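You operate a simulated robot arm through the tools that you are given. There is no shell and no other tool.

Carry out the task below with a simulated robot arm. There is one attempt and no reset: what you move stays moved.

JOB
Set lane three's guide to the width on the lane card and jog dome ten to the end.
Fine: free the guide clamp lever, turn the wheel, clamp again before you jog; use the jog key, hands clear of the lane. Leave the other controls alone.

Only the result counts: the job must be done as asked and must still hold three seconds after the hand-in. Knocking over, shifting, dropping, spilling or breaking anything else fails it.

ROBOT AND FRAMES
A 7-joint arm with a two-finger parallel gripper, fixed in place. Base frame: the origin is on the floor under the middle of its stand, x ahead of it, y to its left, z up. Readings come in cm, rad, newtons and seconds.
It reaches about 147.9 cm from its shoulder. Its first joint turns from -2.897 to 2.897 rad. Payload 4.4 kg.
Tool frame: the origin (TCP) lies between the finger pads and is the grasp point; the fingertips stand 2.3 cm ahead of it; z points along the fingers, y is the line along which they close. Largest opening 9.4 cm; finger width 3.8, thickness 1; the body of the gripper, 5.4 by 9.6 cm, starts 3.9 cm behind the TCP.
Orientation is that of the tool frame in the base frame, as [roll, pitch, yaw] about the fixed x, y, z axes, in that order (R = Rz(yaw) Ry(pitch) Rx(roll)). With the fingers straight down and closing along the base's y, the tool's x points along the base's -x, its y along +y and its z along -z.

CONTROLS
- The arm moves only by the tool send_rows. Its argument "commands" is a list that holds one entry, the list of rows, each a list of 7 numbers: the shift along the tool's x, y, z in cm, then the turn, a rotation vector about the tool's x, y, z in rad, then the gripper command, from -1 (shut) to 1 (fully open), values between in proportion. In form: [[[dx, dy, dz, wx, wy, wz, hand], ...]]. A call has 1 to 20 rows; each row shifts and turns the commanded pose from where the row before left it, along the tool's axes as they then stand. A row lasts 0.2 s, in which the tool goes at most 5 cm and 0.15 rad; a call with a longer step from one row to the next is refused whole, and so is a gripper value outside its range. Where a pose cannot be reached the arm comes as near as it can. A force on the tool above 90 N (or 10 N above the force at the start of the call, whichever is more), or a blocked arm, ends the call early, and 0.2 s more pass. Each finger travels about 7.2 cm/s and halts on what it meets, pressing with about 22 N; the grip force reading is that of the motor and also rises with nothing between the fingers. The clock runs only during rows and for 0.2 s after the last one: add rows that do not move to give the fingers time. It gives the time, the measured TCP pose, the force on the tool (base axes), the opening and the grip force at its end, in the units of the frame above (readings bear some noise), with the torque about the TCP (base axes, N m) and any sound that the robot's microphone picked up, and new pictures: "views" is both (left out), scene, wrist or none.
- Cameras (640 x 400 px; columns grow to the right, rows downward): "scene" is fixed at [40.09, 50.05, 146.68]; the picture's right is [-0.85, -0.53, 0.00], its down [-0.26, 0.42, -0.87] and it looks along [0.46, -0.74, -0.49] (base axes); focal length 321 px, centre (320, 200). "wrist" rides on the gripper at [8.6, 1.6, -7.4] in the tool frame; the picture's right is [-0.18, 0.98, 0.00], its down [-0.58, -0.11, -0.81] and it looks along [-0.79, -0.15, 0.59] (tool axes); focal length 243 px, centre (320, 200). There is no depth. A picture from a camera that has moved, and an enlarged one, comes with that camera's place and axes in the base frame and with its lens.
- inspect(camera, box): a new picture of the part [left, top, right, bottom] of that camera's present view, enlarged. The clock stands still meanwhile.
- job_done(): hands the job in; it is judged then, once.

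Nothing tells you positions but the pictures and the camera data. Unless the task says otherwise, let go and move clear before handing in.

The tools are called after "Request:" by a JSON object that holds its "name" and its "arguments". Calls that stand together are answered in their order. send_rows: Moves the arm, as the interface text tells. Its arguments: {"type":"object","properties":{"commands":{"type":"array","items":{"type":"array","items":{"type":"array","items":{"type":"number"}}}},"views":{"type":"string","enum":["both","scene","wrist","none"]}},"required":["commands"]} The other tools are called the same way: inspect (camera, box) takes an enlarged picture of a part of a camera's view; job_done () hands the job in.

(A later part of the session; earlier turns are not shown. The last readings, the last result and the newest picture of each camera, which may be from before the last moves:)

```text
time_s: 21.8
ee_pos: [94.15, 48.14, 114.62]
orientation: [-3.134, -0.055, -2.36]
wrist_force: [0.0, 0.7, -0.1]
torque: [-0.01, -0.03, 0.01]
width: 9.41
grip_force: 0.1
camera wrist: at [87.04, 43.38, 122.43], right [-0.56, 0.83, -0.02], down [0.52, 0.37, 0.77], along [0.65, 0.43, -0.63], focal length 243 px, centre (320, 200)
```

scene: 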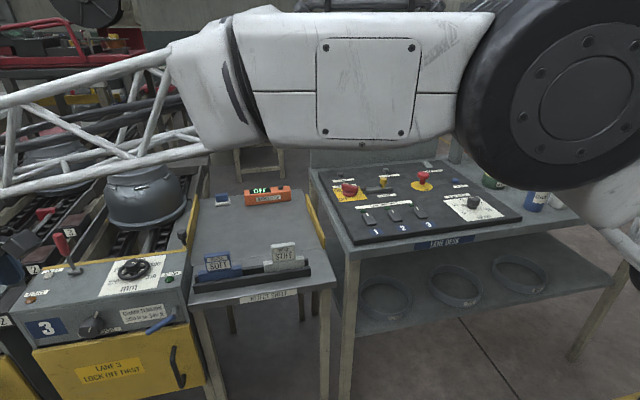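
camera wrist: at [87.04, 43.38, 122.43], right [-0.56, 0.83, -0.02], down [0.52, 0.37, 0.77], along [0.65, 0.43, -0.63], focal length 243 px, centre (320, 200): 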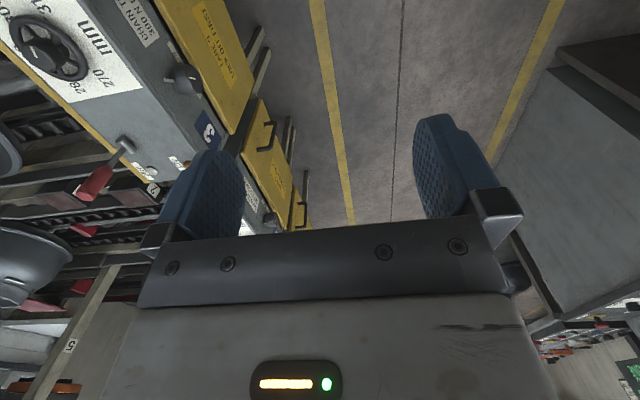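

The hand now points down with the camera on the shelf side. I tilt it toward the box and move to just above and in front of the blue handle, half closed.

Request:
{"name": "send_rows", "arguments": {"commands": [[[0, 0, 0, 0, -0.055, 0, 1], [0, 0, 0, 0.15, 0, 0, 1], [0, 0, 0, 0.15, 0, 0, 1], [0, 0, 0, 0.15, 0, 0, 1], [1.008, -0.784, 4.475, 0, 0, 0, 0.5], [1.008, -0.784, 4.475, 0, 0, 0, 0.2], [1.008, -0.784, 4.475, 0, 0, 0, -0.1], [1.008, -0.784, 4.475, 0, 0, 0, -0.1], [1.008, -0.784, 4.475, 0, 0, 0, -0.1], [1.008, -0.784, 4.475, 0, 0, 0, -0.1], [1.008, -0.784, 4.475, 0, 0, 0, -0.1], [1.008, -0.784, 4.475, 0, 0, 0, -0.1]]]}}

```text
time_s: 24.4
ee_pos: [103.4, 27.19, 85.13]
orientation: [-2.684, 0.0, -2.364]
wrist_force: [-0.1, -1.0, -0.1]
torque: [0.04, 0.02, 0.0]
width: 4.24
grip_force: 0.1
camera wrist: at [93.84, 24.36, 91.1], right [-0.49, 0.76, -0.43], down [0.23, 0.59, 0.77], along [0.84, 0.28, -0.46], focal length 243 px, centre (320, 200)
```

scene: 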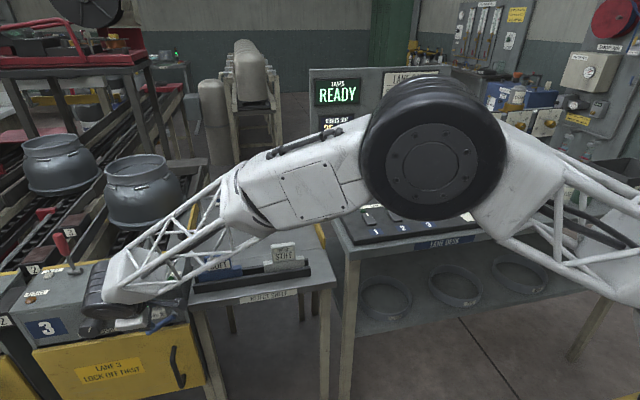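
wrist: 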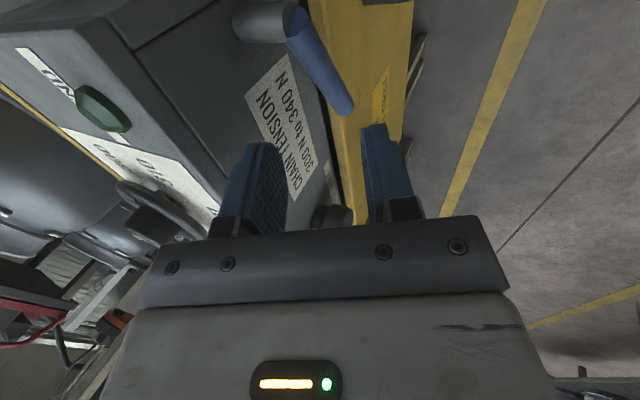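

The handle lies right below and ahead between the fingers, matching my estimate. I lower the hand over it, fingers in front and behind.

Request:
{"name": "send_rows", "arguments": {"commands": [[[-0.1, 0.07, 2.2, 0, 0, 0, -0.1], [-0.1, 0.07, 2.2, 0, 0, 0, -0.1], [-0.1, 0.07, 2.2, 0, 0, 0, -0.1], [0, 0, 2.2, 0, 0, 0, -0.1]]]}}

Request:
{"name": "inspect", "arguments": {"camera": "wrist", "box": [220, 60, 420, 240]}}

```text
time_s: 25.3
ee_pos: [105.82, 25.8, 79.26]
orientation: [-2.683, 0.008, -2.359]
wrist_force: [-20.4, 16.0, 8.1]
torque: [-0.05, 0.0, 0.13]
width: 3.37
grip_force: 0.0
stopped in row 4: the force on the tool passed its limit at 166 N (the readings are from after the stop); the commanded pose is now the measured one
camera wrist: at [96.26, 23.02, 85.16], right [-0.49, 0.76, -0.43], down [0.23, 0.59, 0.78], along [0.84, 0.28, -0.46], focal length 243 px, centre (320, 200)
```

scene: 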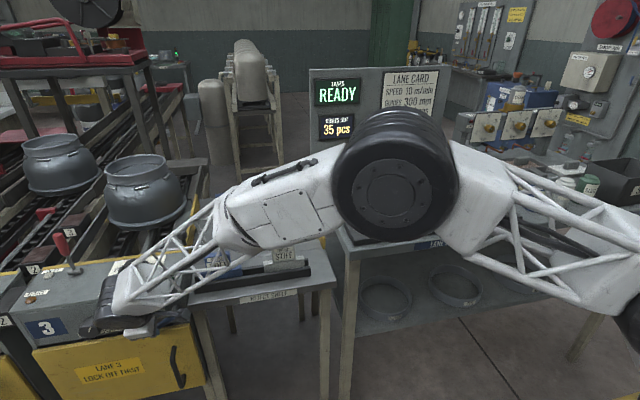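
wrist: 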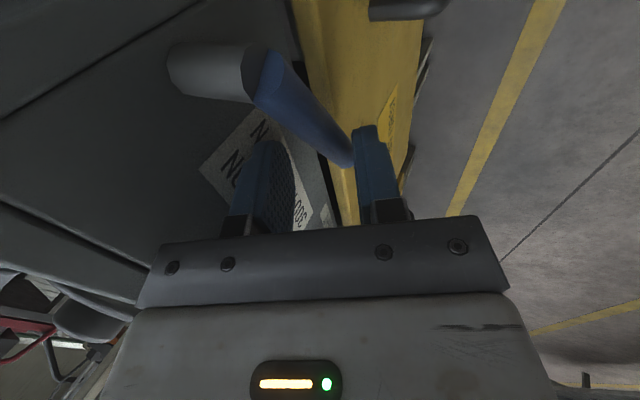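

```text
2.22 times, centred on (320, 150) of wrist
camera zoom: at [96.26, 23.02, 85.16], right [-0.49, 0.76, -0.43], down [0.23, 0.59, 0.78], along [0.84, 0.28, -0.46], focal length 539 px, centre (320, 311)
```

zoom: 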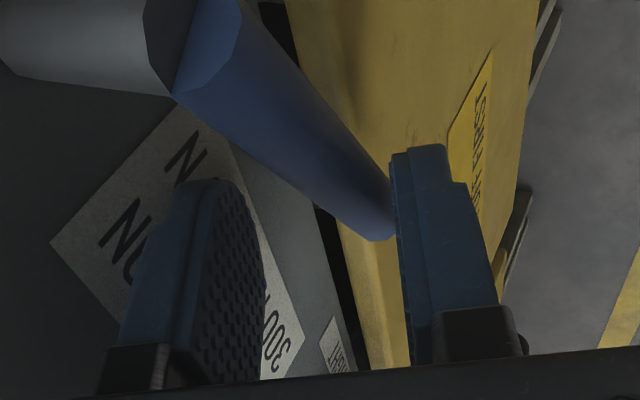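

The rear finger met the box front (it's only about 3 cm behind the handle), so I back off. I'll tilt the hand more toward horizontal so the fingers go above and below the handle instead.

Request:
{"name": "send_rows", "arguments": {"commands": [[[0, 0, -2.5, 0, 0, 0, -0.15], [0, 0, -2.5, 0, 0, 0, -0.15], [0, 0, -1.0, 0.13, 0, 0, -0.15], [0, 0, -1.0, 0.13, 0, 0, -0.15], [0, 0, 0, 0.13, 0, 0, -0.15], [0, 0, 0, 0.13, 0, 0, -0.15], [0, 0, 0, 0.13, 0, 0, -0.15]]]}}

```text
time_s: 26.9
ee_pos: [103.55, 27.92, 85.48]
orientation: [-2.031, 0.007, -2.359]
wrist_force: [1.1, 0.0, -0.3]
torque: [0.04, 0.05, -0.01]
width: 3.98
grip_force: 0.1
camera wrist: at [92.19, 27.0, 87.24], right [-0.17, 0.44, -0.88], down [-0.06, 0.89, 0.46], along [0.98, 0.14, -0.12], focal length 243 px, centre (320, 200)
```

scene: 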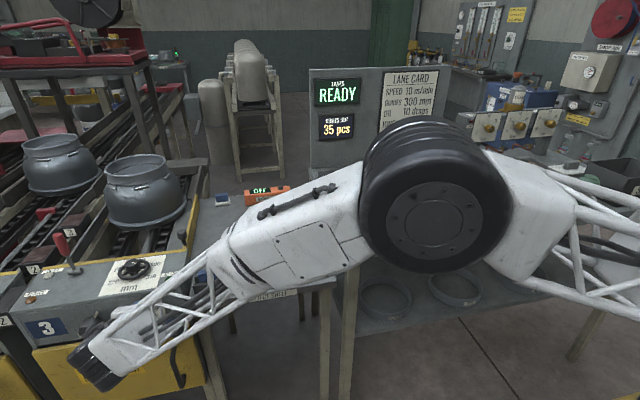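
wrist: 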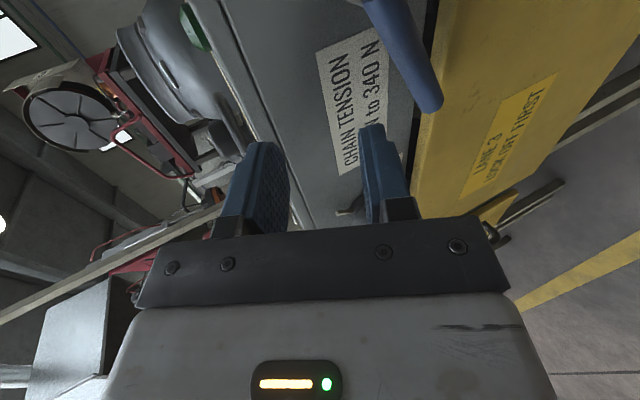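

Request:
{"name": "send_rows", "arguments": {"commands": [[[0.31, 2.92, 0.56, 0, 0, 0, -0.15], [0.31, 2.92, 0.57, 0, 0, 0, -0.15]]]}}

Request:
{"name": "inspect", "arguments": {"camera": "wrist", "box": [220, 20, 460, 230]}}

```text
time_s: 27.5
ee_pos: [101.92, 28.65, 79.74]
orientation: [-2.031, 0.005, -2.36]
wrist_force: [-0.7, -0.4, 0.8]
torque: [0.04, -0.01, -0.03]
width: 4.01
grip_force: 0.0
camera wrist: at [90.69, 27.74, 81.56], right [-0.17, 0.44, -0.88], down [-0.06, 0.89, 0.46], along [0.98, 0.14, -0.12], focal length 243 px, centre (320, 200)
```

scene: 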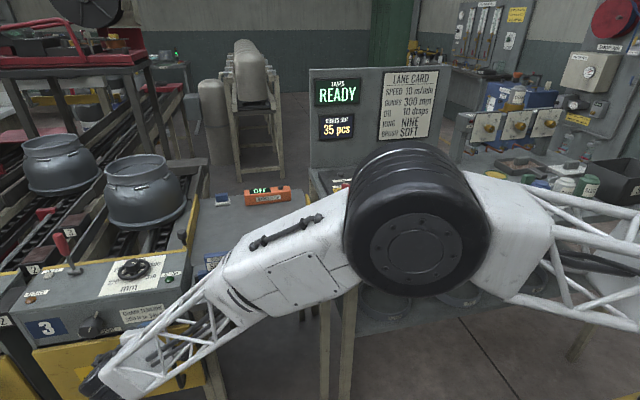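
wrist: 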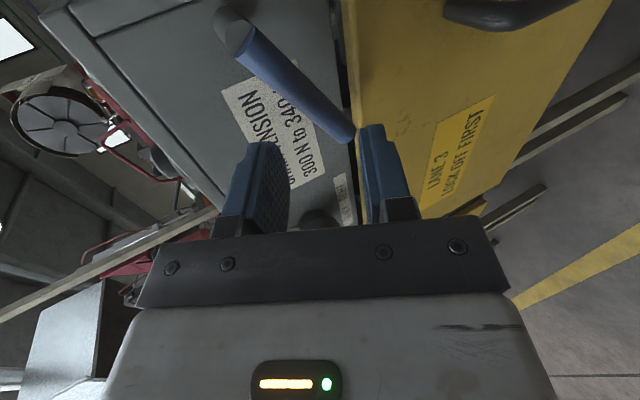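

```text
1.90 times, centred on (340, 125) of wrist
camera zoom: at [90.69, 27.74, 81.56], right [-0.17, 0.44, -0.88], down [-0.06, 0.89, 0.46], along [0.98, 0.14, -0.12], focal length 462 px, centre (282, 343)
```

zoom: 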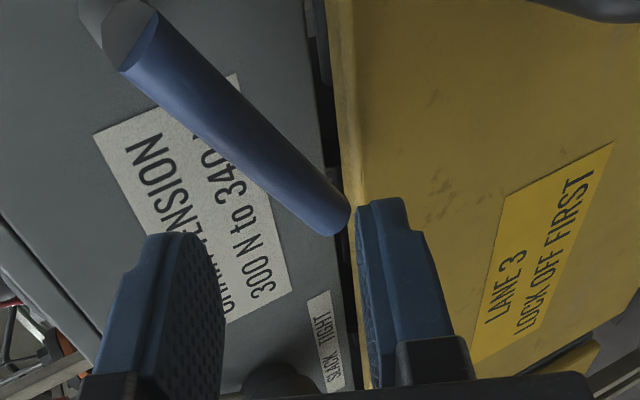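

The handle will pass between the upper and lower fingers. I advance straight along the fingers.

Request:
{"name": "send_rows", "arguments": {"commands": [[[0, 0, 1.6, 0, 0, 0, -0.15], [0, 0, 1.6, 0, 0, 0, -0.15], [0, 0, 1.6, 0, 0, 0, -0.15]]]}}

Request:
{"name": "inspect", "arguments": {"camera": "wrist", "box": [200, 60, 440, 230]}}

```text
time_s: 28.3
ee_pos: [105.08, 25.47, 77.6]
orientation: [-2.034, 0.007, -2.361]
wrist_force: [-1.5, -0.5, -0.6]
torque: [0.01, 0.12, 0.02]
width: 4.03
grip_force: 0.1
camera wrist: at [93.75, 24.66, 79.41], right [-0.17, 0.45, -0.88], down [-0.06, 0.89, 0.46], along [0.98, 0.14, -0.12], focal length 243 px, centre (320, 200)
```

scene: 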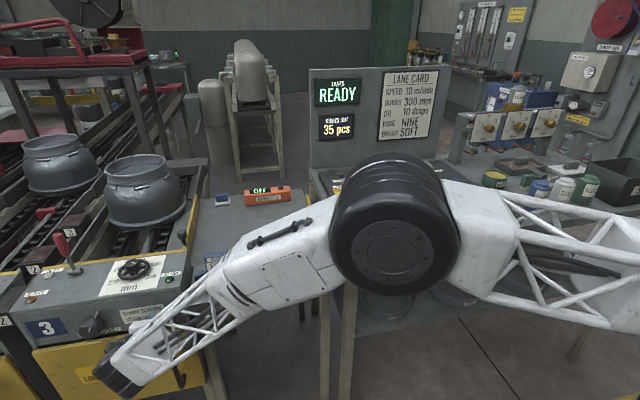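
wrist: 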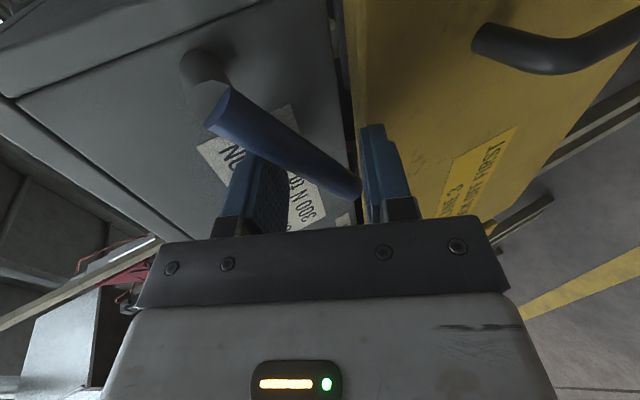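

```text
2.35 times, centred on (320, 145) of wrist
camera zoom: at [93.75, 24.66, 79.41], right [-0.17, 0.45, -0.88], down [-0.06, 0.89, 0.46], along [0.98, 0.14, -0.12], focal length 571 px, centre (320, 329)
```

zoom: 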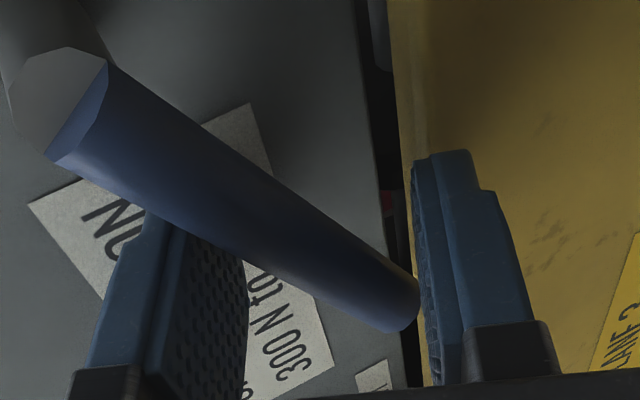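

The handle is between the fingers. I first try moving it gently upward, watching the force.

Request:
{"name": "send_rows", "arguments": {"commands": [[[0, -0.672, -0.333, 0, 0, 0, -0.15], [0, -0.672, -0.333, 0, 0, 0, -0.15], [0, 0, 0, 0, 0, 0, -0.15]]], "views": "wrist"}}

```text
time_s: 29.1
ee_pos: [105.07, 25.49, 78.8]
orientation: [-2.035, 0.003, -2.362]
wrist_force: [-17.4, -10.5, -30.9]
torque: [-0.48, 1.08, 0.23]
width: 5.3
grip_force: 14.7
camera wrist: at [93.6, 24.59, 80.58], right [-0.18, 0.44, -0.88], down [-0.06, 0.89, 0.46], along [0.98, 0.13, -0.13], focal length 243 px, centre (320, 200)
```

wrist: 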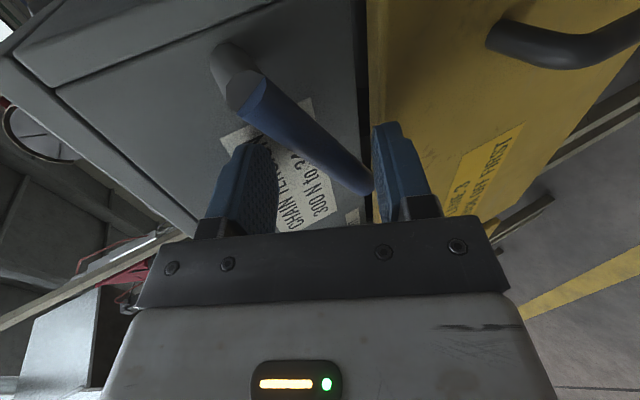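

Upward met about 35 N and no motion, so I return and try downward.

Request:
{"name": "send_rows", "arguments": {"commands": [[[0, 0.672, 0.333, 0, 0, 0, -0.15], [0, 0.672, 0.333, 0, 0, 0, -0.15], [0, 0.672, 0.333, 0, 0, 0, -0.15], [0, 0.672, 0.333, 0, 0, 0, -0.15], [0, 0, 0, 0, 0, 0, -0.15]]], "views": "wrist"}}

```text
time_s: 30.3
ee_pos: [105.36, 25.81, 76.32]
orientation: [-2.029, 0.01, -2.361]
wrist_force: [25.1, 10.2, 15.3]
torque: [-0.84, 1.44, 0.68]
width: 4.2
grip_force: 44.7
camera wrist: at [93.92, 24.8, 78.15], right [-0.17, 0.45, -0.88], down [-0.07, 0.89, 0.46], along [0.98, 0.14, -0.12], focal length 243 px, centre (320, 200)
```

wrist: 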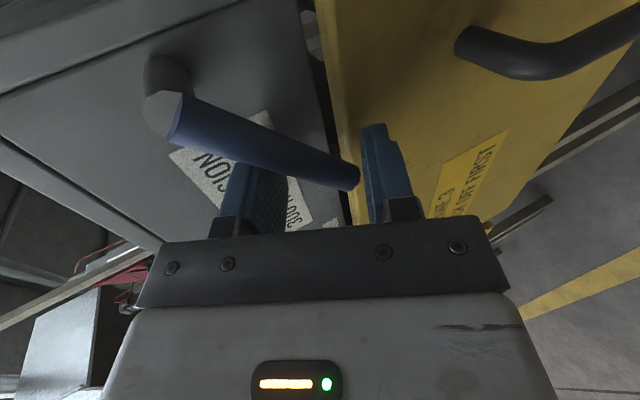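

Downward it moves: the handle has swung lower. I ease off a little and turn the hand to line up with the handle so I can swing it further down along its arc.

Request:
{"name": "send_rows", "arguments": {"commands": [[[0, -0.6, -0.3, 0, 0, 0, -0.15], [0, 0, 0, 0, 0.0555, -0.112, -0.15], [0, 0, 0, 0, 0.0555, -0.112, -0.15], [0, 0, 0, 0, 0.0555, -0.112, -0.15], [0, 0, 0, 0, 0.0555, -0.112, -0.15]]]}}

Request:
{"name": "inspect", "arguments": {"camera": "wrist", "box": [200, 60, 440, 230]}}

```text
time_s: 31.5
ee_pos: [105.11, 25.53, 76.61]
orientation: [-2.033, -0.494, -2.359]
wrist_force: [0.2, -0.2, 0.4]
torque: [0.03, 0.0, -0.04]
width: 3.99
grip_force: 0.1
camera wrist: at [95.08, 26.05, 82.41], right [-0.49, 0.13, -0.86], down [0.04, 0.99, 0.13], along [0.87, 0.02, -0.49], focal length 243 px, centre (320, 200)
```

scene: 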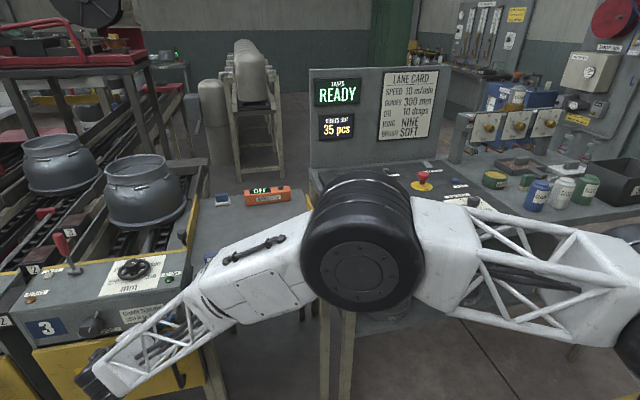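
wrist: 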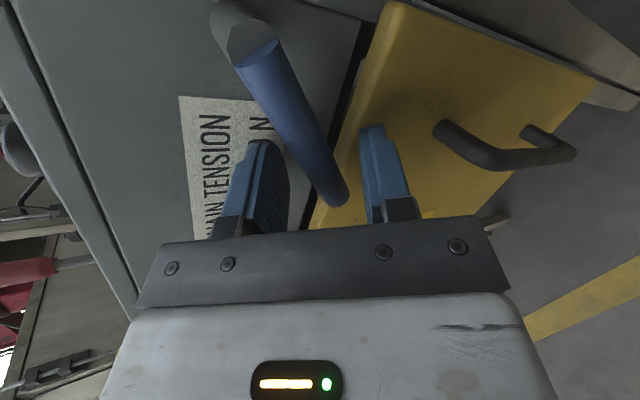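

```text
2.35 times, centred on (320, 145) of wrist
camera zoom: at [95.08, 26.05, 82.41], right [-0.49, 0.13, -0.86], down [0.04, 0.99, 0.13], along [0.87, 0.02, -0.49], focal length 571 px, centre (320, 329)
```

zoom: 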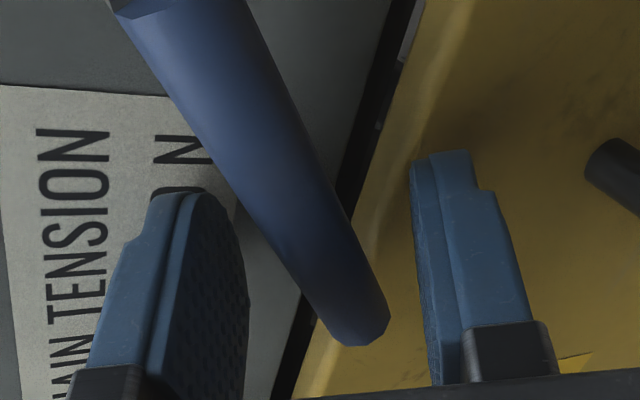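

The fingers now line up with the handle (about 37° below level). I close them a bit and swing the handle further down about its stub.

Request:
{"name": "send_rows", "arguments": {"commands": [[[0, 0, 0, 0, 0, 0, -0.4], [0.059, 0.49, 0.243, 0, 0.0444, -0.0896, -0.4], [0.059, 0.49, 0.243, 0, 0.0444, -0.0896, -0.4], [0.059, 0.49, 0.243, 0, 0.0444, -0.0896, -0.4], [0.059, 0.49, 0.243, 0, 0.0444, -0.0896, -0.4], [0, 0, 0, 0, 0, 0, -0.4]]]}}

Request:
{"name": "inspect", "arguments": {"camera": "wrist", "box": [200, 60, 440, 230]}}

```text
time_s: 32.9
ee_pos: [103.91, 24.57, 75.06]
orientation: [-2.032, -0.894, -2.359]
wrist_force: [0.3, -0.4, 0.0]
torque: [0.03, 0.04, -0.01]
width: 2.84
grip_force: 0.1
camera wrist: at [95.95, 27.0, 83.05], right [-0.71, -0.09, -0.69], down [0.04, 0.99, -0.17], along [0.7, -0.14, -0.7], focal length 243 px, centre (320, 200)
```

scene: 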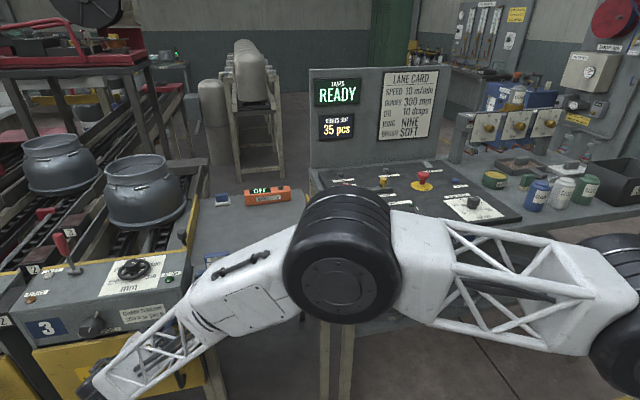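
wrist: 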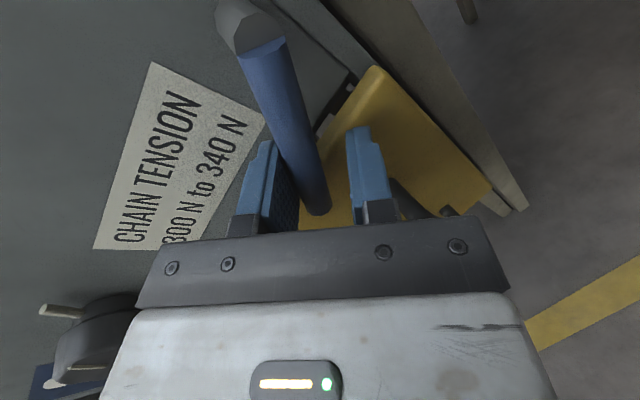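

```text
2.35 times, centred on (320, 145) of wrist
camera zoom: at [95.95, 27.0, 83.05], right [-0.71, -0.09, -0.69], down [0.04, 0.99, -0.17], along [0.7, -0.14, -0.7], focal length 571 px, centre (320, 329)
```

zoom: 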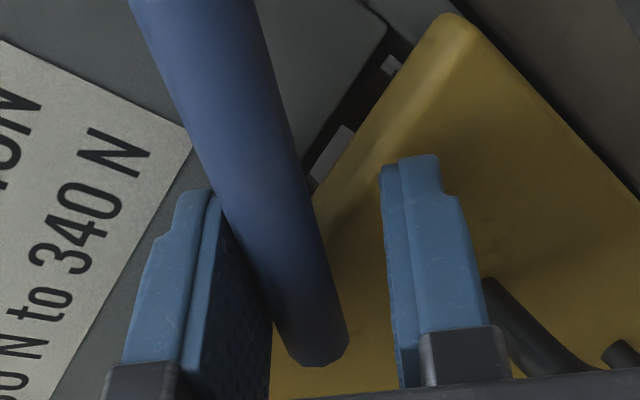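

The handle swings freely; it is now about 52° below level. I keep going with a small outward offset to stay clear of the yellow door.

Request:
{"name": "send_rows", "arguments": {"commands": [[[0, 0.13, -0.27, 0, 0, 0, -0.4], [0.059, 0.49, 0.243, 0, 0.0444, -0.0896, -0.4], [0.059, 0.49, 0.243, 0, 0.0444, -0.0896, -0.4], [0.059, 0.49, 0.243, 0, 0.0444, -0.0896, -0.4], [0.059, 0.49, 0.243, 0, 0.0444, -0.0896, -0.4], [0, 0, 0, 0, 0, 0, -0.4]]]}}

Request:
{"name": "inspect", "arguments": {"camera": "wrist", "box": [200, 60, 440, 230]}}

```text
time_s: 34.1
ee_pos: [102.87, 23.69, 75.49]
orientation: [-2.006, -1.268, -2.384]
wrist_force: [1.5, 0.2, 16.6]
torque: [-0.19, -0.51, -0.05]
width: 3.12
grip_force: 3.5
stopped in row 6: the force on the tool passed its limit at 94 N (the readings are from after the stop); the commanded pose is now the measured one
camera wrist: at [96.99, 28.36, 84.22], right [-0.86, -0.25, -0.44], down [-0.04, 0.9, -0.42], along [0.5, -0.35, -0.79], focal length 243 px, centre (320, 200)
```

scene: 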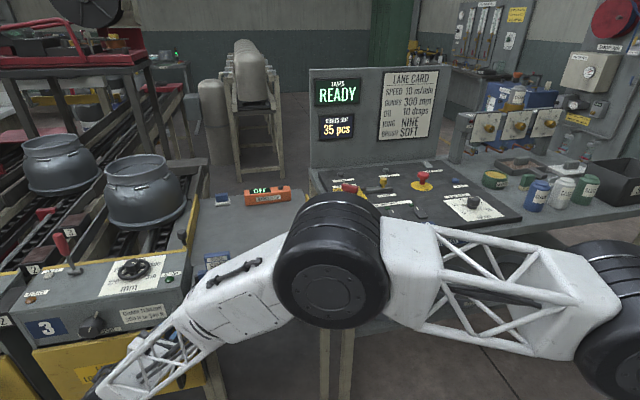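
wrist: 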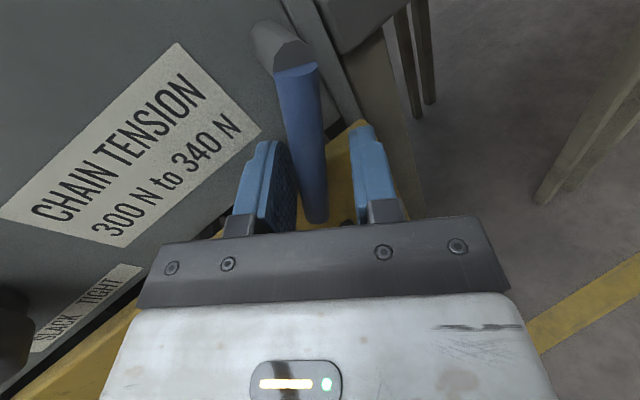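

```text
2.35 times, centred on (320, 145) of wrist
camera zoom: at [96.99, 28.36, 84.22], right [-0.86, -0.25, -0.44], down [-0.04, 0.9, -0.42], along [0.5, -0.35, -0.79], focal length 571 px, centre (320, 329)
```

zoom: 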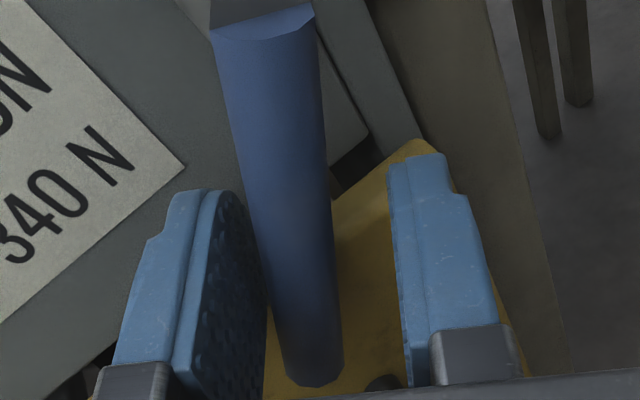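

The lever is now near 68° below level, and a finger probably touched the door's top edge. I raise the hand a bit and push the handle on sideways, nearer its stub.

Request:
{"name": "send_rows", "arguments": {"commands": [[[0.62, -0.174, -0.086, 0, 0, 0, -0.4], [0.62, -0.174, -0.086, 0, 0, 0, -0.4], [0.2, 0.58, 0.286, 0, 0, 0, -0.4], [0.2, 0.58, 0.286, 0, 0, 0, -0.4], [0.2, 0.58, 0.286, 0, 0, 0, -0.4], [0, 0, 0, 0, 0, 0, -0.4]]], "views": "wrist"}}

Request:
{"name": "inspect", "arguments": {"camera": "wrist", "box": [200, 20, 440, 230]}}

```text
time_s: 35.5
ee_pos: [101.33, 22.28, 76.56]
orientation: [-2.013, -1.27, -2.376]
wrist_force: [19.2, 14.3, -3.5]
torque: [-0.29, 0.48, 0.28]
width: 3.74
grip_force: 10.1
camera wrist: at [95.51, 26.98, 85.29], right [-0.86, -0.25, -0.44], down [-0.05, 0.9, -0.42], along [0.5, -0.35, -0.79], focal length 243 px, centre (320, 200)
```

wrist: 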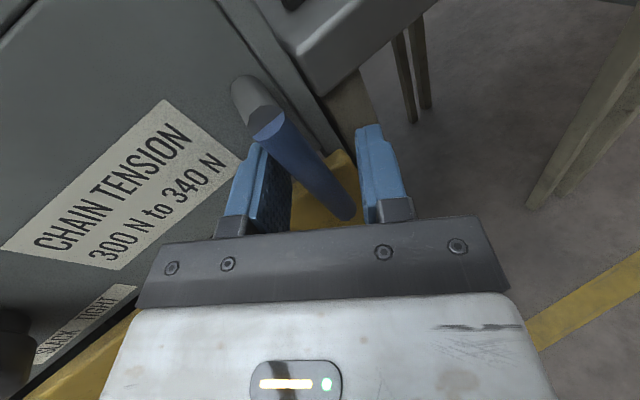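

```text
1.90 times, centred on (320, 125) of wrist
camera zoom: at [95.51, 26.98, 85.29], right [-0.86, -0.25, -0.44], down [-0.05, 0.9, -0.42], along [0.5, -0.35, -0.79], focal length 462 px, centre (320, 343)
```

zoom: 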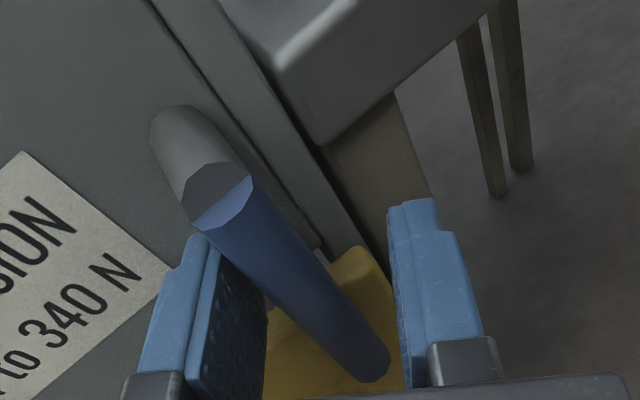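

The handle now hangs straight down and resists further motion, so it looks fully thrown. I withdraw from it and lift clear.

Request:
{"name": "send_rows", "arguments": {"commands": [[[-0.2, -0.56, -0.28, 0, 0, 0, -0.3], [0, 1.2, -2.4, 0, 0, 0, -0.1], [0, 1.47, -2.96, 0, 0, 0, -0.1], [0, 1.47, -2.96, 0, 0, 0, -0.1], [4.3, -1.2, -0.59, 0, 0, 0, 0], [4.3, -1.2, -0.59, 0, 0, 0, 0], [4.3, -1.2, -0.59, 0, 0, 0, 0], [4.3, -1.2, -0.59, 0, 0, 0, 0], [4.3, -1.2, -0.59, 0, 0, 0, 0]]]}}

Request:
{"name": "inspect", "arguments": {"camera": "scene", "box": [0, 220, 220, 400]}}

```text
time_s: 37.5
ee_pos: [95.26, 29.34, 98.9]
orientation: [-2.014, -1.275, -2.376]
wrist_force: [0.6, -0.3, -0.8]
torque: [-0.05, 0.01, -0.02]
width: 4.68
grip_force: 0.1
camera wrist: at [89.39, 34.06, 107.64], right [-0.86, -0.25, -0.44], down [-0.05, 0.9, -0.43], along [0.5, -0.35, -0.79], focal length 243 px, centre (320, 200)
```

scene: 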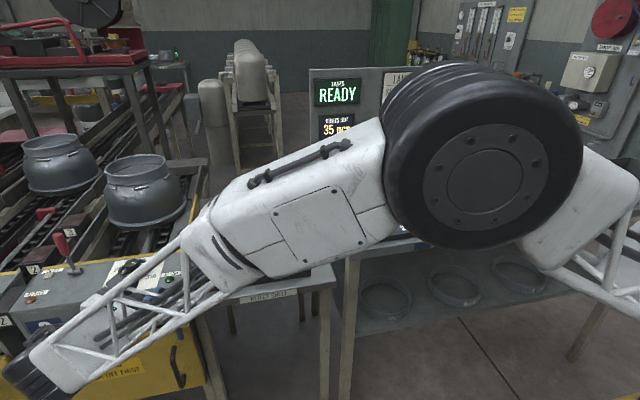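
wrist: 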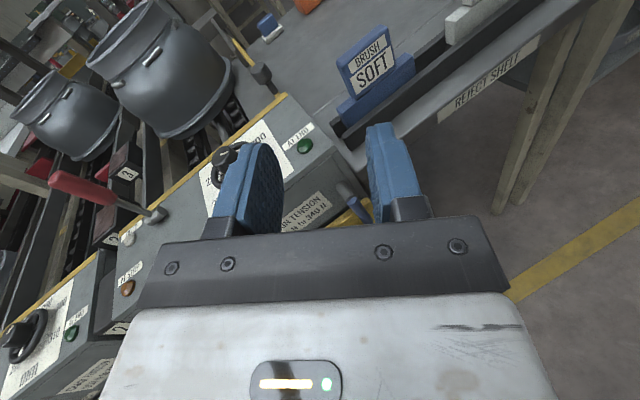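

```text
2.22 times, centred on (110, 310) of scene
camera zoom: at [40.09, 50.05, 146.68], right [-0.85, -0.53, 0.0], down [-0.26, 0.42, -0.87], along [0.46, -0.74, -0.49], focal length 713 px, centre (787, -44)
```

zoom: 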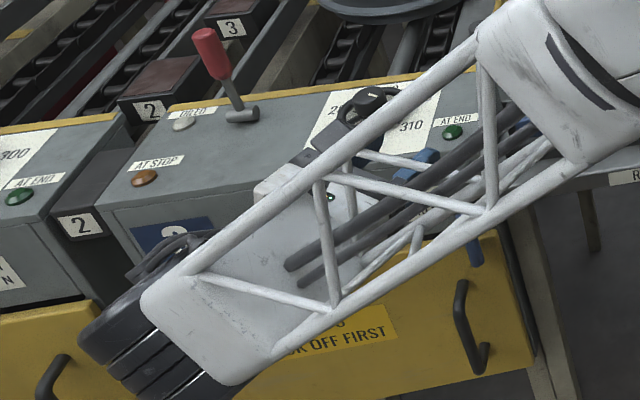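

Request:
{"name": "send_rows", "arguments": {"commands": [[[0, 0, 0, 0, -0.0622, 0.1254, 0], [0, 0, 0, 0, -0.0622, 0.1254, 0], [0, 0, 0, 0, -0.0622, 0.1254, 0], [0, 0, 0, 0, -0.0622, 0.1254, 0], [0, 0, 0, 0, -0.0622, 0.1254, 0], [0, 0, 0, 0, -0.0622, 0.1254, 0], [0, 0, 0, 0, -0.0622, 0.1254, 0], [0, 0, 0, 0, -0.0622, 0.1254, 0], [0, 0, 0, 0, -0.0622, 0.1254, 0], [0, 0, 0, -0.139, 0, 0, 0.3], [0, 0, 0, -0.139, 0, 0, 0.3], [0, 0, 0, -0.139, 0, 0, 0.3], [0, 0, 0, -0.139, 0, 0, 0.3], [0, 0, 0, -0.139, 0, 0, 0.3], [0, 0, 0, -0.139, 0, 0, 0.3], [0, 0, 0, -0.139, 0, 0, 0.3], [0, 0, 0, -0.139, 0, 0, 0.3]]], "views": "none"}}

Request:
{"name": "send_rows", "arguments": {"commands": [[[0, 0, 0, 0, 0, 0.148, 0.3], [0, 0, 0, 0, 0, 0.148, 0.3], [0, 0, 0, 0, 0, 0.148, 0.3], [0, 0, 0, 0, 0, 0.148, 0.3], [0, 0, 0, 0, 0, 0.148, 0.3], [0, 0, 0, 0, 0, 0.148, 0.3], [0, 0, 0, 0, 0, 0.148, 0.3], [0, 0, 0, 0, 0, 0.148, 0.3], [0, 0, 0, 0, 0, 0.148, 0.3], [0, 0, 0, 0, 0, 0.148, 0.3]]]}}

```text
time_s: 41.1
ee_pos: [95.12, 29.41, 99.02]
orientation: [-3.14, -0.012, -2.358]
wrist_force: [-0.6, -0.4, 0.9]
torque: [0.03, 0.0, -0.01]
width: 6.09
grip_force: 0.1
```

```text
time_s: 43.4
ee_pos: [95.15, 29.61, 99.03]
orientation: [-3.126, 0.003, 2.444]
wrist_force: [-0.8, -0.6, -0.3]
torque: [0.0, 0.0, 0.0]
width: 6.09
grip_force: 0.0
camera wrist: at [89.6, 36.24, 106.36], right [0.77, 0.63, -0.01], down [0.38, -0.45, 0.81], along [0.51, -0.63, -0.59], focal length 243 px, centre (320, 200)
```

scene: 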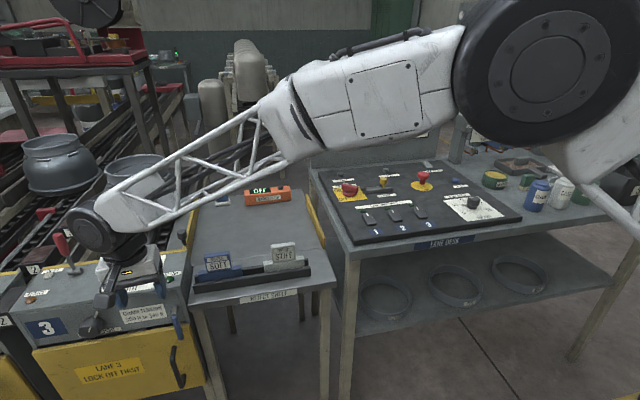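
wrist: 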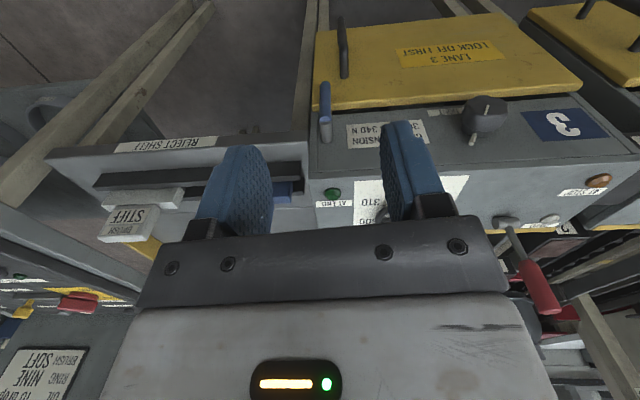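

The blue handle hangs down and the hand points down again. I move above and in front of the wheel for an accurate look at its pointer and place.

Request:
{"name": "send_rows", "arguments": {"commands": [[[-2.62, 2.65, -2.25, 0, 0, 0, 0.3], [-2.62, 2.65, -2.25, 0, 0, 0, 0.3], [-2.62, 2.65, -2.25, 0, 0, 0, 0.3], [-2.62, 2.65, -2.25, 0, 0, 0, 0.3], [0, 0, 0, 0, 0, 0, 0.3]]]}}

Request:
{"name": "inspect", "arguments": {"camera": "wrist", "box": [260, 90, 400, 200]}}

```text
time_s: 44.5
ee_pos: [110.13, 30.78, 107.89]
orientation: [-3.127, 0.005, 2.444]
wrist_force: [1.1, -0.4, -0.9]
torque: [-0.02, -0.01, 0.0]
width: 6.11
grip_force: 0.0
camera wrist: at [104.49, 37.67, 115.2], right [0.77, 0.64, -0.01], down [0.38, -0.45, 0.81], along [0.51, -0.63, -0.59], focal length 243 px, centre (320, 200)
```

scene: 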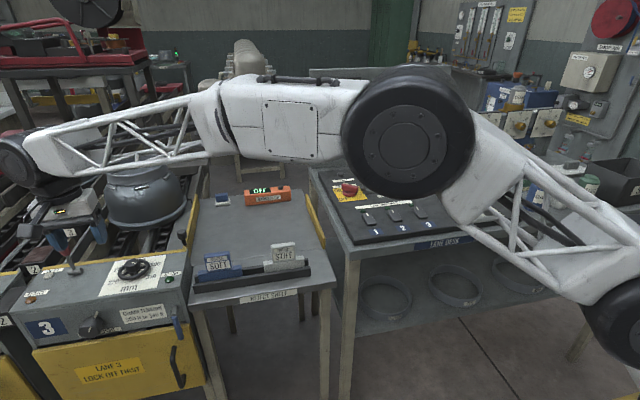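
wrist: 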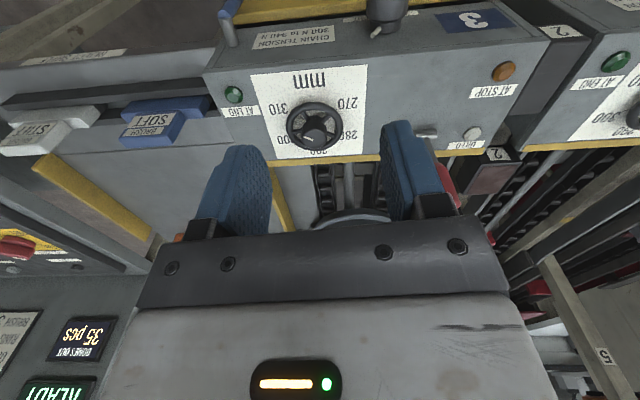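

```text
3.64 times, centred on (330, 145) of wrist
camera zoom: at [104.49, 37.67, 115.2], right [0.77, 0.64, -0.01], down [0.38, -0.45, 0.81], along [0.51, -0.63, -0.59], focal length 882 px, centre (284, 400)
```

zoom: 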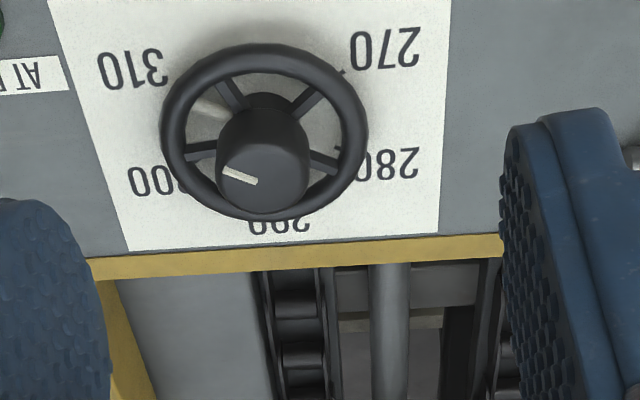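

Request:
{"name": "inspect", "arguments": {"camera": "scene", "box": [105, 245, 165, 290]}}

Request:
{"name": "inspect", "arguments": {"camera": "wrist", "box": [280, 95, 350, 160]}}

```text
8.89 times, centred on (135, 268) of scene
camera zoom: at [40.09, 50.05, 146.68], right [-0.85, -0.53, 0.0], down [-0.26, 0.42, -0.87], along [0.46, -0.74, -0.49], focal length 2853 px, centre (1964, -400)
```

zoom: 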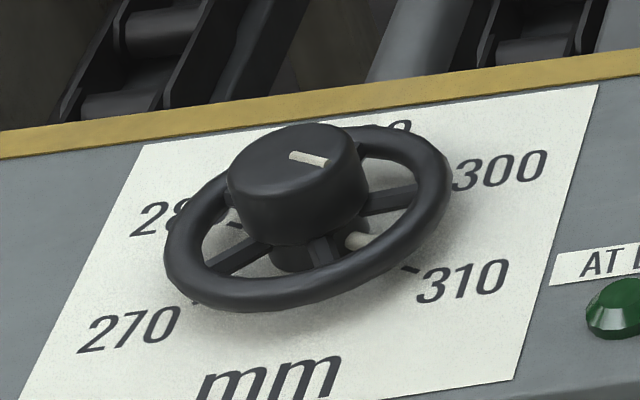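

```text
6.15 times, centred on (315, 128) of wrist
camera zoom: at [104.49, 37.67, 115.2], right [0.77, 0.64, -0.01], down [0.38, -0.45, 0.81], along [0.51, -0.63, -0.59], focal length 1493 px, centre (351, 646)
```

zoom: 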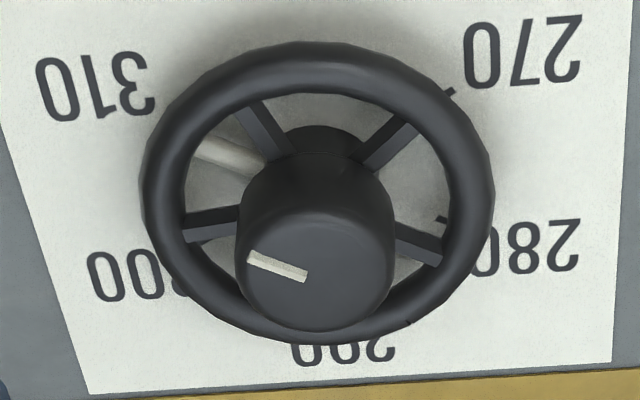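

I place the wheel's hub at about (117.4, 20.4), top near z 89.7, with pointer around 308–310. I move above it with the fingers partly open and check alignment.

Request:
{"name": "send_rows", "arguments": {"commands": [[[-3.06, -0.82, 2.9, 0, 0, 0, 0.1], [-3.06, -0.82, 2.9, 0, 0, 0, 0.1], [-3.06, -0.82, 2.9, 0, 0, 0, 0.1], [-3.06, -0.82, 2.9, 0.014, 0, 0, 0.1], [0, 0, 0, 0, 0, 0, 0.1]]]}}

Request:
{"name": "inspect", "arguments": {"camera": "wrist", "box": [230, 50, 410, 210]}}

```text
time_s: 45.8
ee_pos: [117.17, 20.32, 96.29]
orientation: [-3.113, 0.003, 2.446]
wrist_force: [0.9, 1.0, 0.1]
torque: [0.0, 0.01, 0.01]
width: 5.2
grip_force: 0.0
camera wrist: at [111.8, 27.26, 103.64], right [0.77, 0.64, -0.03], down [0.39, -0.44, 0.81], along [0.5, -0.64, -0.58], focal length 243 px, centre (320, 200)
```

scene: 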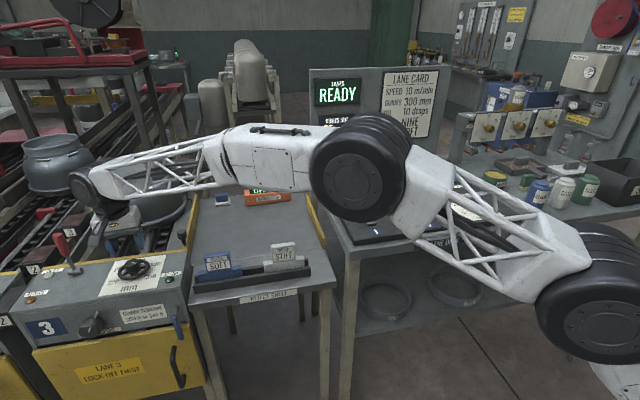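
wrist: 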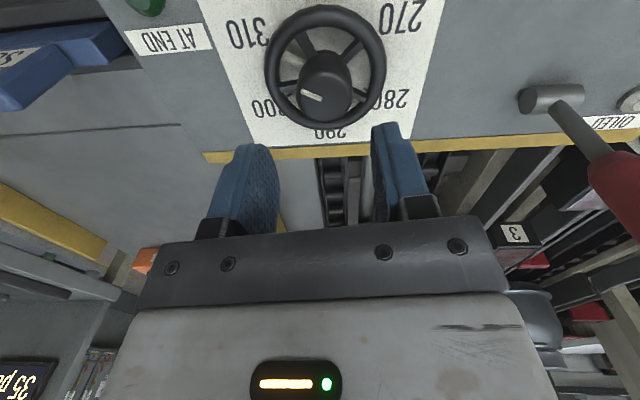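

```text
2.50 times, centred on (320, 130) of wrist
camera zoom: at [111.8, 27.26, 103.64], right [0.77, 0.64, -0.03], down [0.39, -0.44, 0.81], along [0.5, -0.64, -0.58], focal length 606 px, centre (320, 375)
```

zoom: 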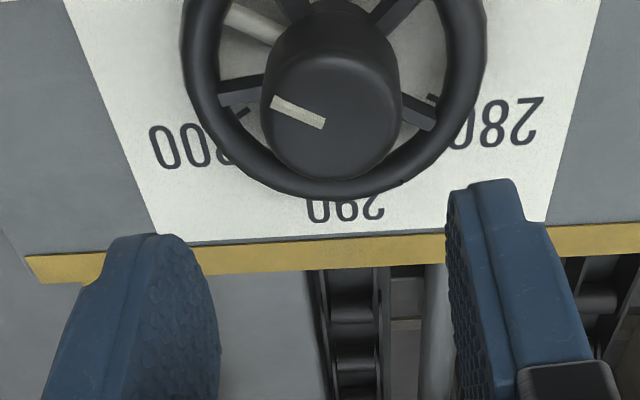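

The hub is centred under the hand. I lower so that the fingertips sit beside the hub, just above the rim.

Request:
{"name": "send_rows", "arguments": {"commands": [[[0.05, 0.08, 1.9, -0.028, 0, 0, 0.1], [0.05, 0.08, 1.9, 0, 0, 0, 0.1], [0, 0, 1.7, 0, 0, 0, 0.1], [0, 0, 0, 0, 0, 0, 0.1]]]}}

Request:
{"name": "inspect", "arguments": {"camera": "wrist", "box": [220, 60, 420, 230]}}

Request:
{"name": "inspect", "arguments": {"camera": "scene", "box": [60, 220, 200, 300]}}

```text
time_s: 46.8
ee_pos: [117.2, 20.7, 91.07]
orientation: [3.141, 0.005, 2.445]
wrist_force: [-3.0, 1.2, 13.6]
torque: [-0.11, 0.5, 0.03]
width: 5.25
grip_force: 0.6
camera wrist: at [111.63, 27.35, 98.42], right [0.77, 0.64, 0.0], down [0.37, -0.46, 0.81], along [0.52, -0.62, -0.59], focal length 243 px, centre (320, 200)
```

scene: 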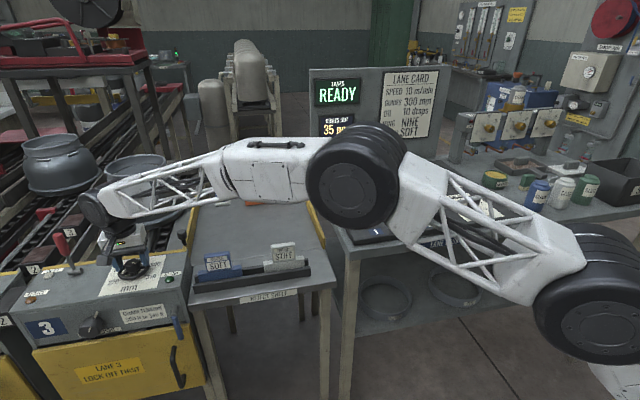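
wrist: 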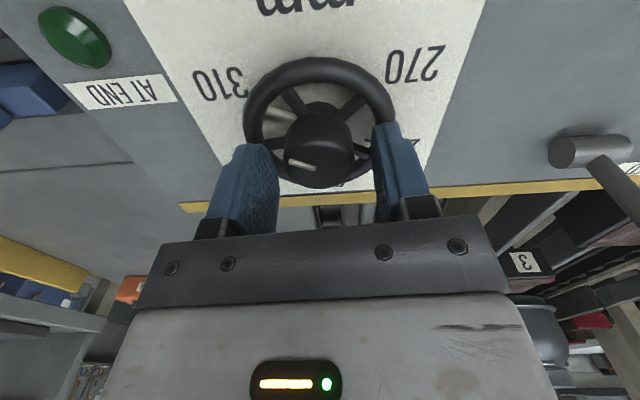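

```text
2.35 times, centred on (320, 145) of wrist
camera zoom: at [111.63, 27.35, 98.42], right [0.77, 0.64, 0.0], down [0.37, -0.46, 0.81], along [0.52, -0.62, -0.59], focal length 571 px, centre (320, 329)
```

zoom: 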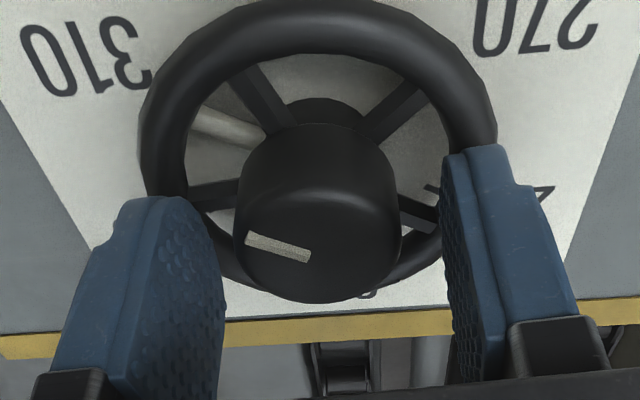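

```text
4.57 times, centred on (130, 260) of scene
camera zoom: at [40.09, 50.05, 146.68], right [-0.85, -0.53, 0.0], down [-0.26, 0.42, -0.87], along [0.46, -0.74, -0.49], focal length 1468 px, centre (1189, -74)
```

zoom: 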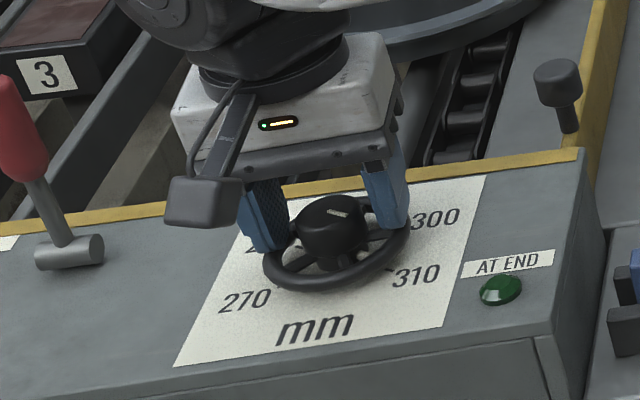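

The fingertips rest lightly on the rim, with the hub between them. I lift a hair and close on the hub.

Request:
{"name": "send_rows", "arguments": {"commands": [[[0, 0, -0.2, 0, 0, 0, -0.2], [0, 0, 0, 0, 0, 0, -0.4], [0, 0, 0, 0, 0, 0, -0.6], [0, 0, 0, 0, 0, 0, -1], [0, 0, 0, 0, 0, 0, -1]]]}}

Request:
{"name": "inspect", "arguments": {"camera": "wrist", "box": [220, 60, 420, 230]}}

```text
time_s: 48.0
ee_pos: [117.28, 20.71, 90.98]
orientation: [3.14, 0.002, 2.444]
wrist_force: [24.2, 15.5, 0.6]
torque: [0.15, -0.94, -0.13]
width: 3.32
grip_force: 45.2
camera wrist: at [111.66, 27.39, 98.42], right [0.77, 0.64, 0.0], down [0.37, -0.46, 0.81], along [0.52, -0.62, -0.59], focal length 243 px, centre (320, 200)
```

scene: 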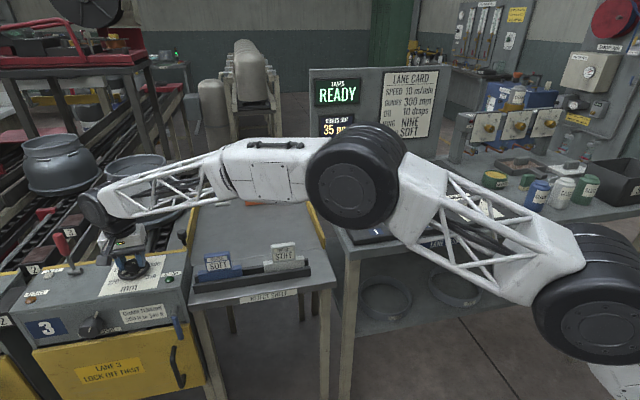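
wrist: 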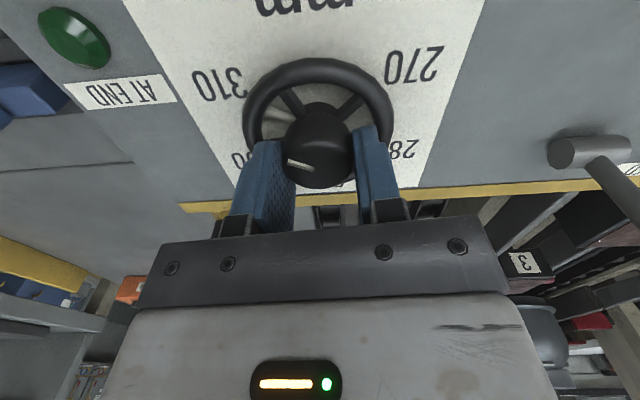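

```text
2.35 times, centred on (320, 145) of wrist
camera zoom: at [111.66, 27.39, 98.42], right [0.77, 0.64, 0.0], down [0.37, -0.46, 0.81], along [0.52, -0.62, -0.59], focal length 571 px, centre (320, 329)
```

zoom: 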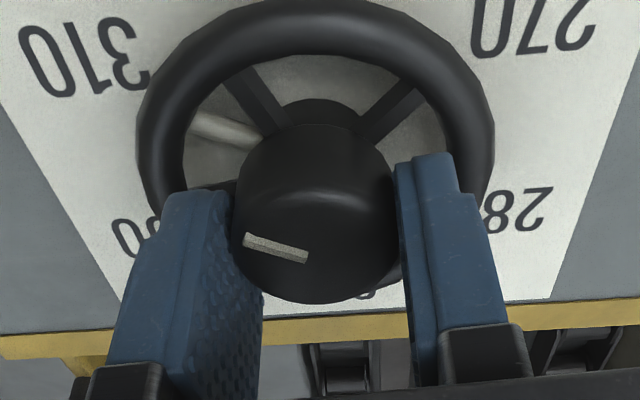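

The hub is held (3.3 cm across). I centre slightly and start turning the wheel toward 300 (counter-clockwise from above), a little at first.

Request:
{"name": "send_rows", "arguments": {"commands": [[[0, 0.2, 0, 0, 0, 0, -1], [0, 0, 0, 0, 0, -0.08, -1], [0, 0, 0, 0, 0, -0.08, -1], [0, 0, 0, 0, 0, -0.08, -1], [0, 0, 0, 0, 0, -0.08, -1], [0, 0, 0, 0, 0, 0, -1]]]}}

Request:
{"name": "inspect", "arguments": {"camera": "wrist", "box": [220, 60, 420, 230]}}

Request:
{"name": "inspect", "arguments": {"camera": "scene", "box": [95, 240, 195, 303]}}

```text
time_s: 49.4
ee_pos: [117.44, 20.73, 91.01]
orientation: [-3.14, 0.003, 2.767]
wrist_force: [1.1, 14.4, -0.9]
torque: [0.46, 0.01, -0.06]
width: 3.33
grip_force: 45.1
camera wrist: at [109.91, 25.44, 98.42], right [0.53, 0.85, 0.0], down [0.5, -0.31, 0.81], along [0.69, -0.43, -0.59], focal length 243 px, centre (320, 200)
```

scene: 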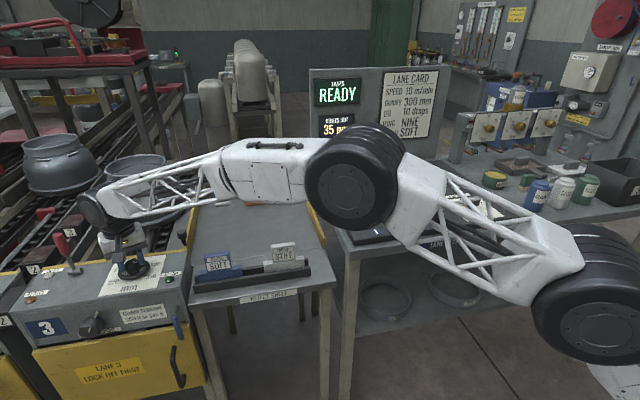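
wrist: 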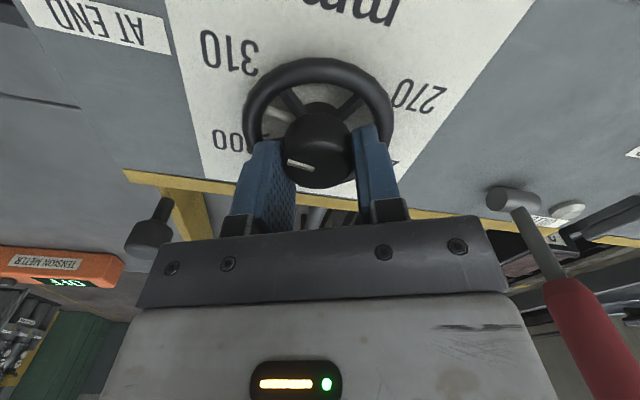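

```text
2.35 times, centred on (320, 145) of wrist
camera zoom: at [109.91, 25.44, 98.42], right [0.53, 0.85, 0.0], down [0.5, -0.31, 0.81], along [0.69, -0.43, -0.59], focal length 571 px, centre (320, 329)
```

zoom: 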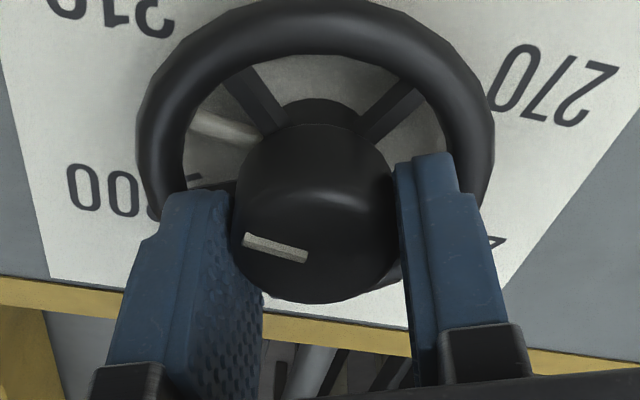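

```text
6.35 times, centred on (145, 272) of scene
camera zoom: at [40.09, 50.05, 146.68], right [-0.85, -0.53, 0.0], down [-0.26, 0.42, -0.87], along [0.46, -0.74, -0.49], focal length 2038 px, centre (1431, -254)
```

zoom: 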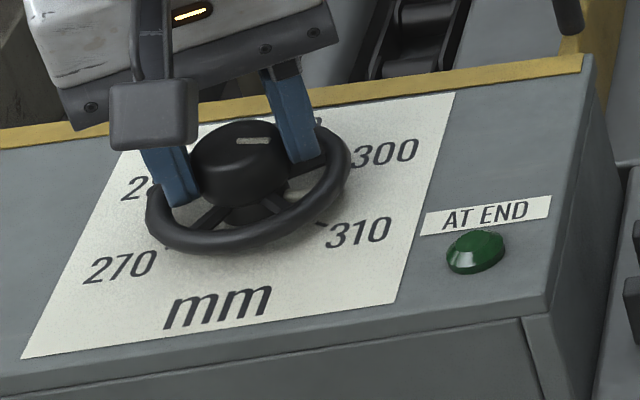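

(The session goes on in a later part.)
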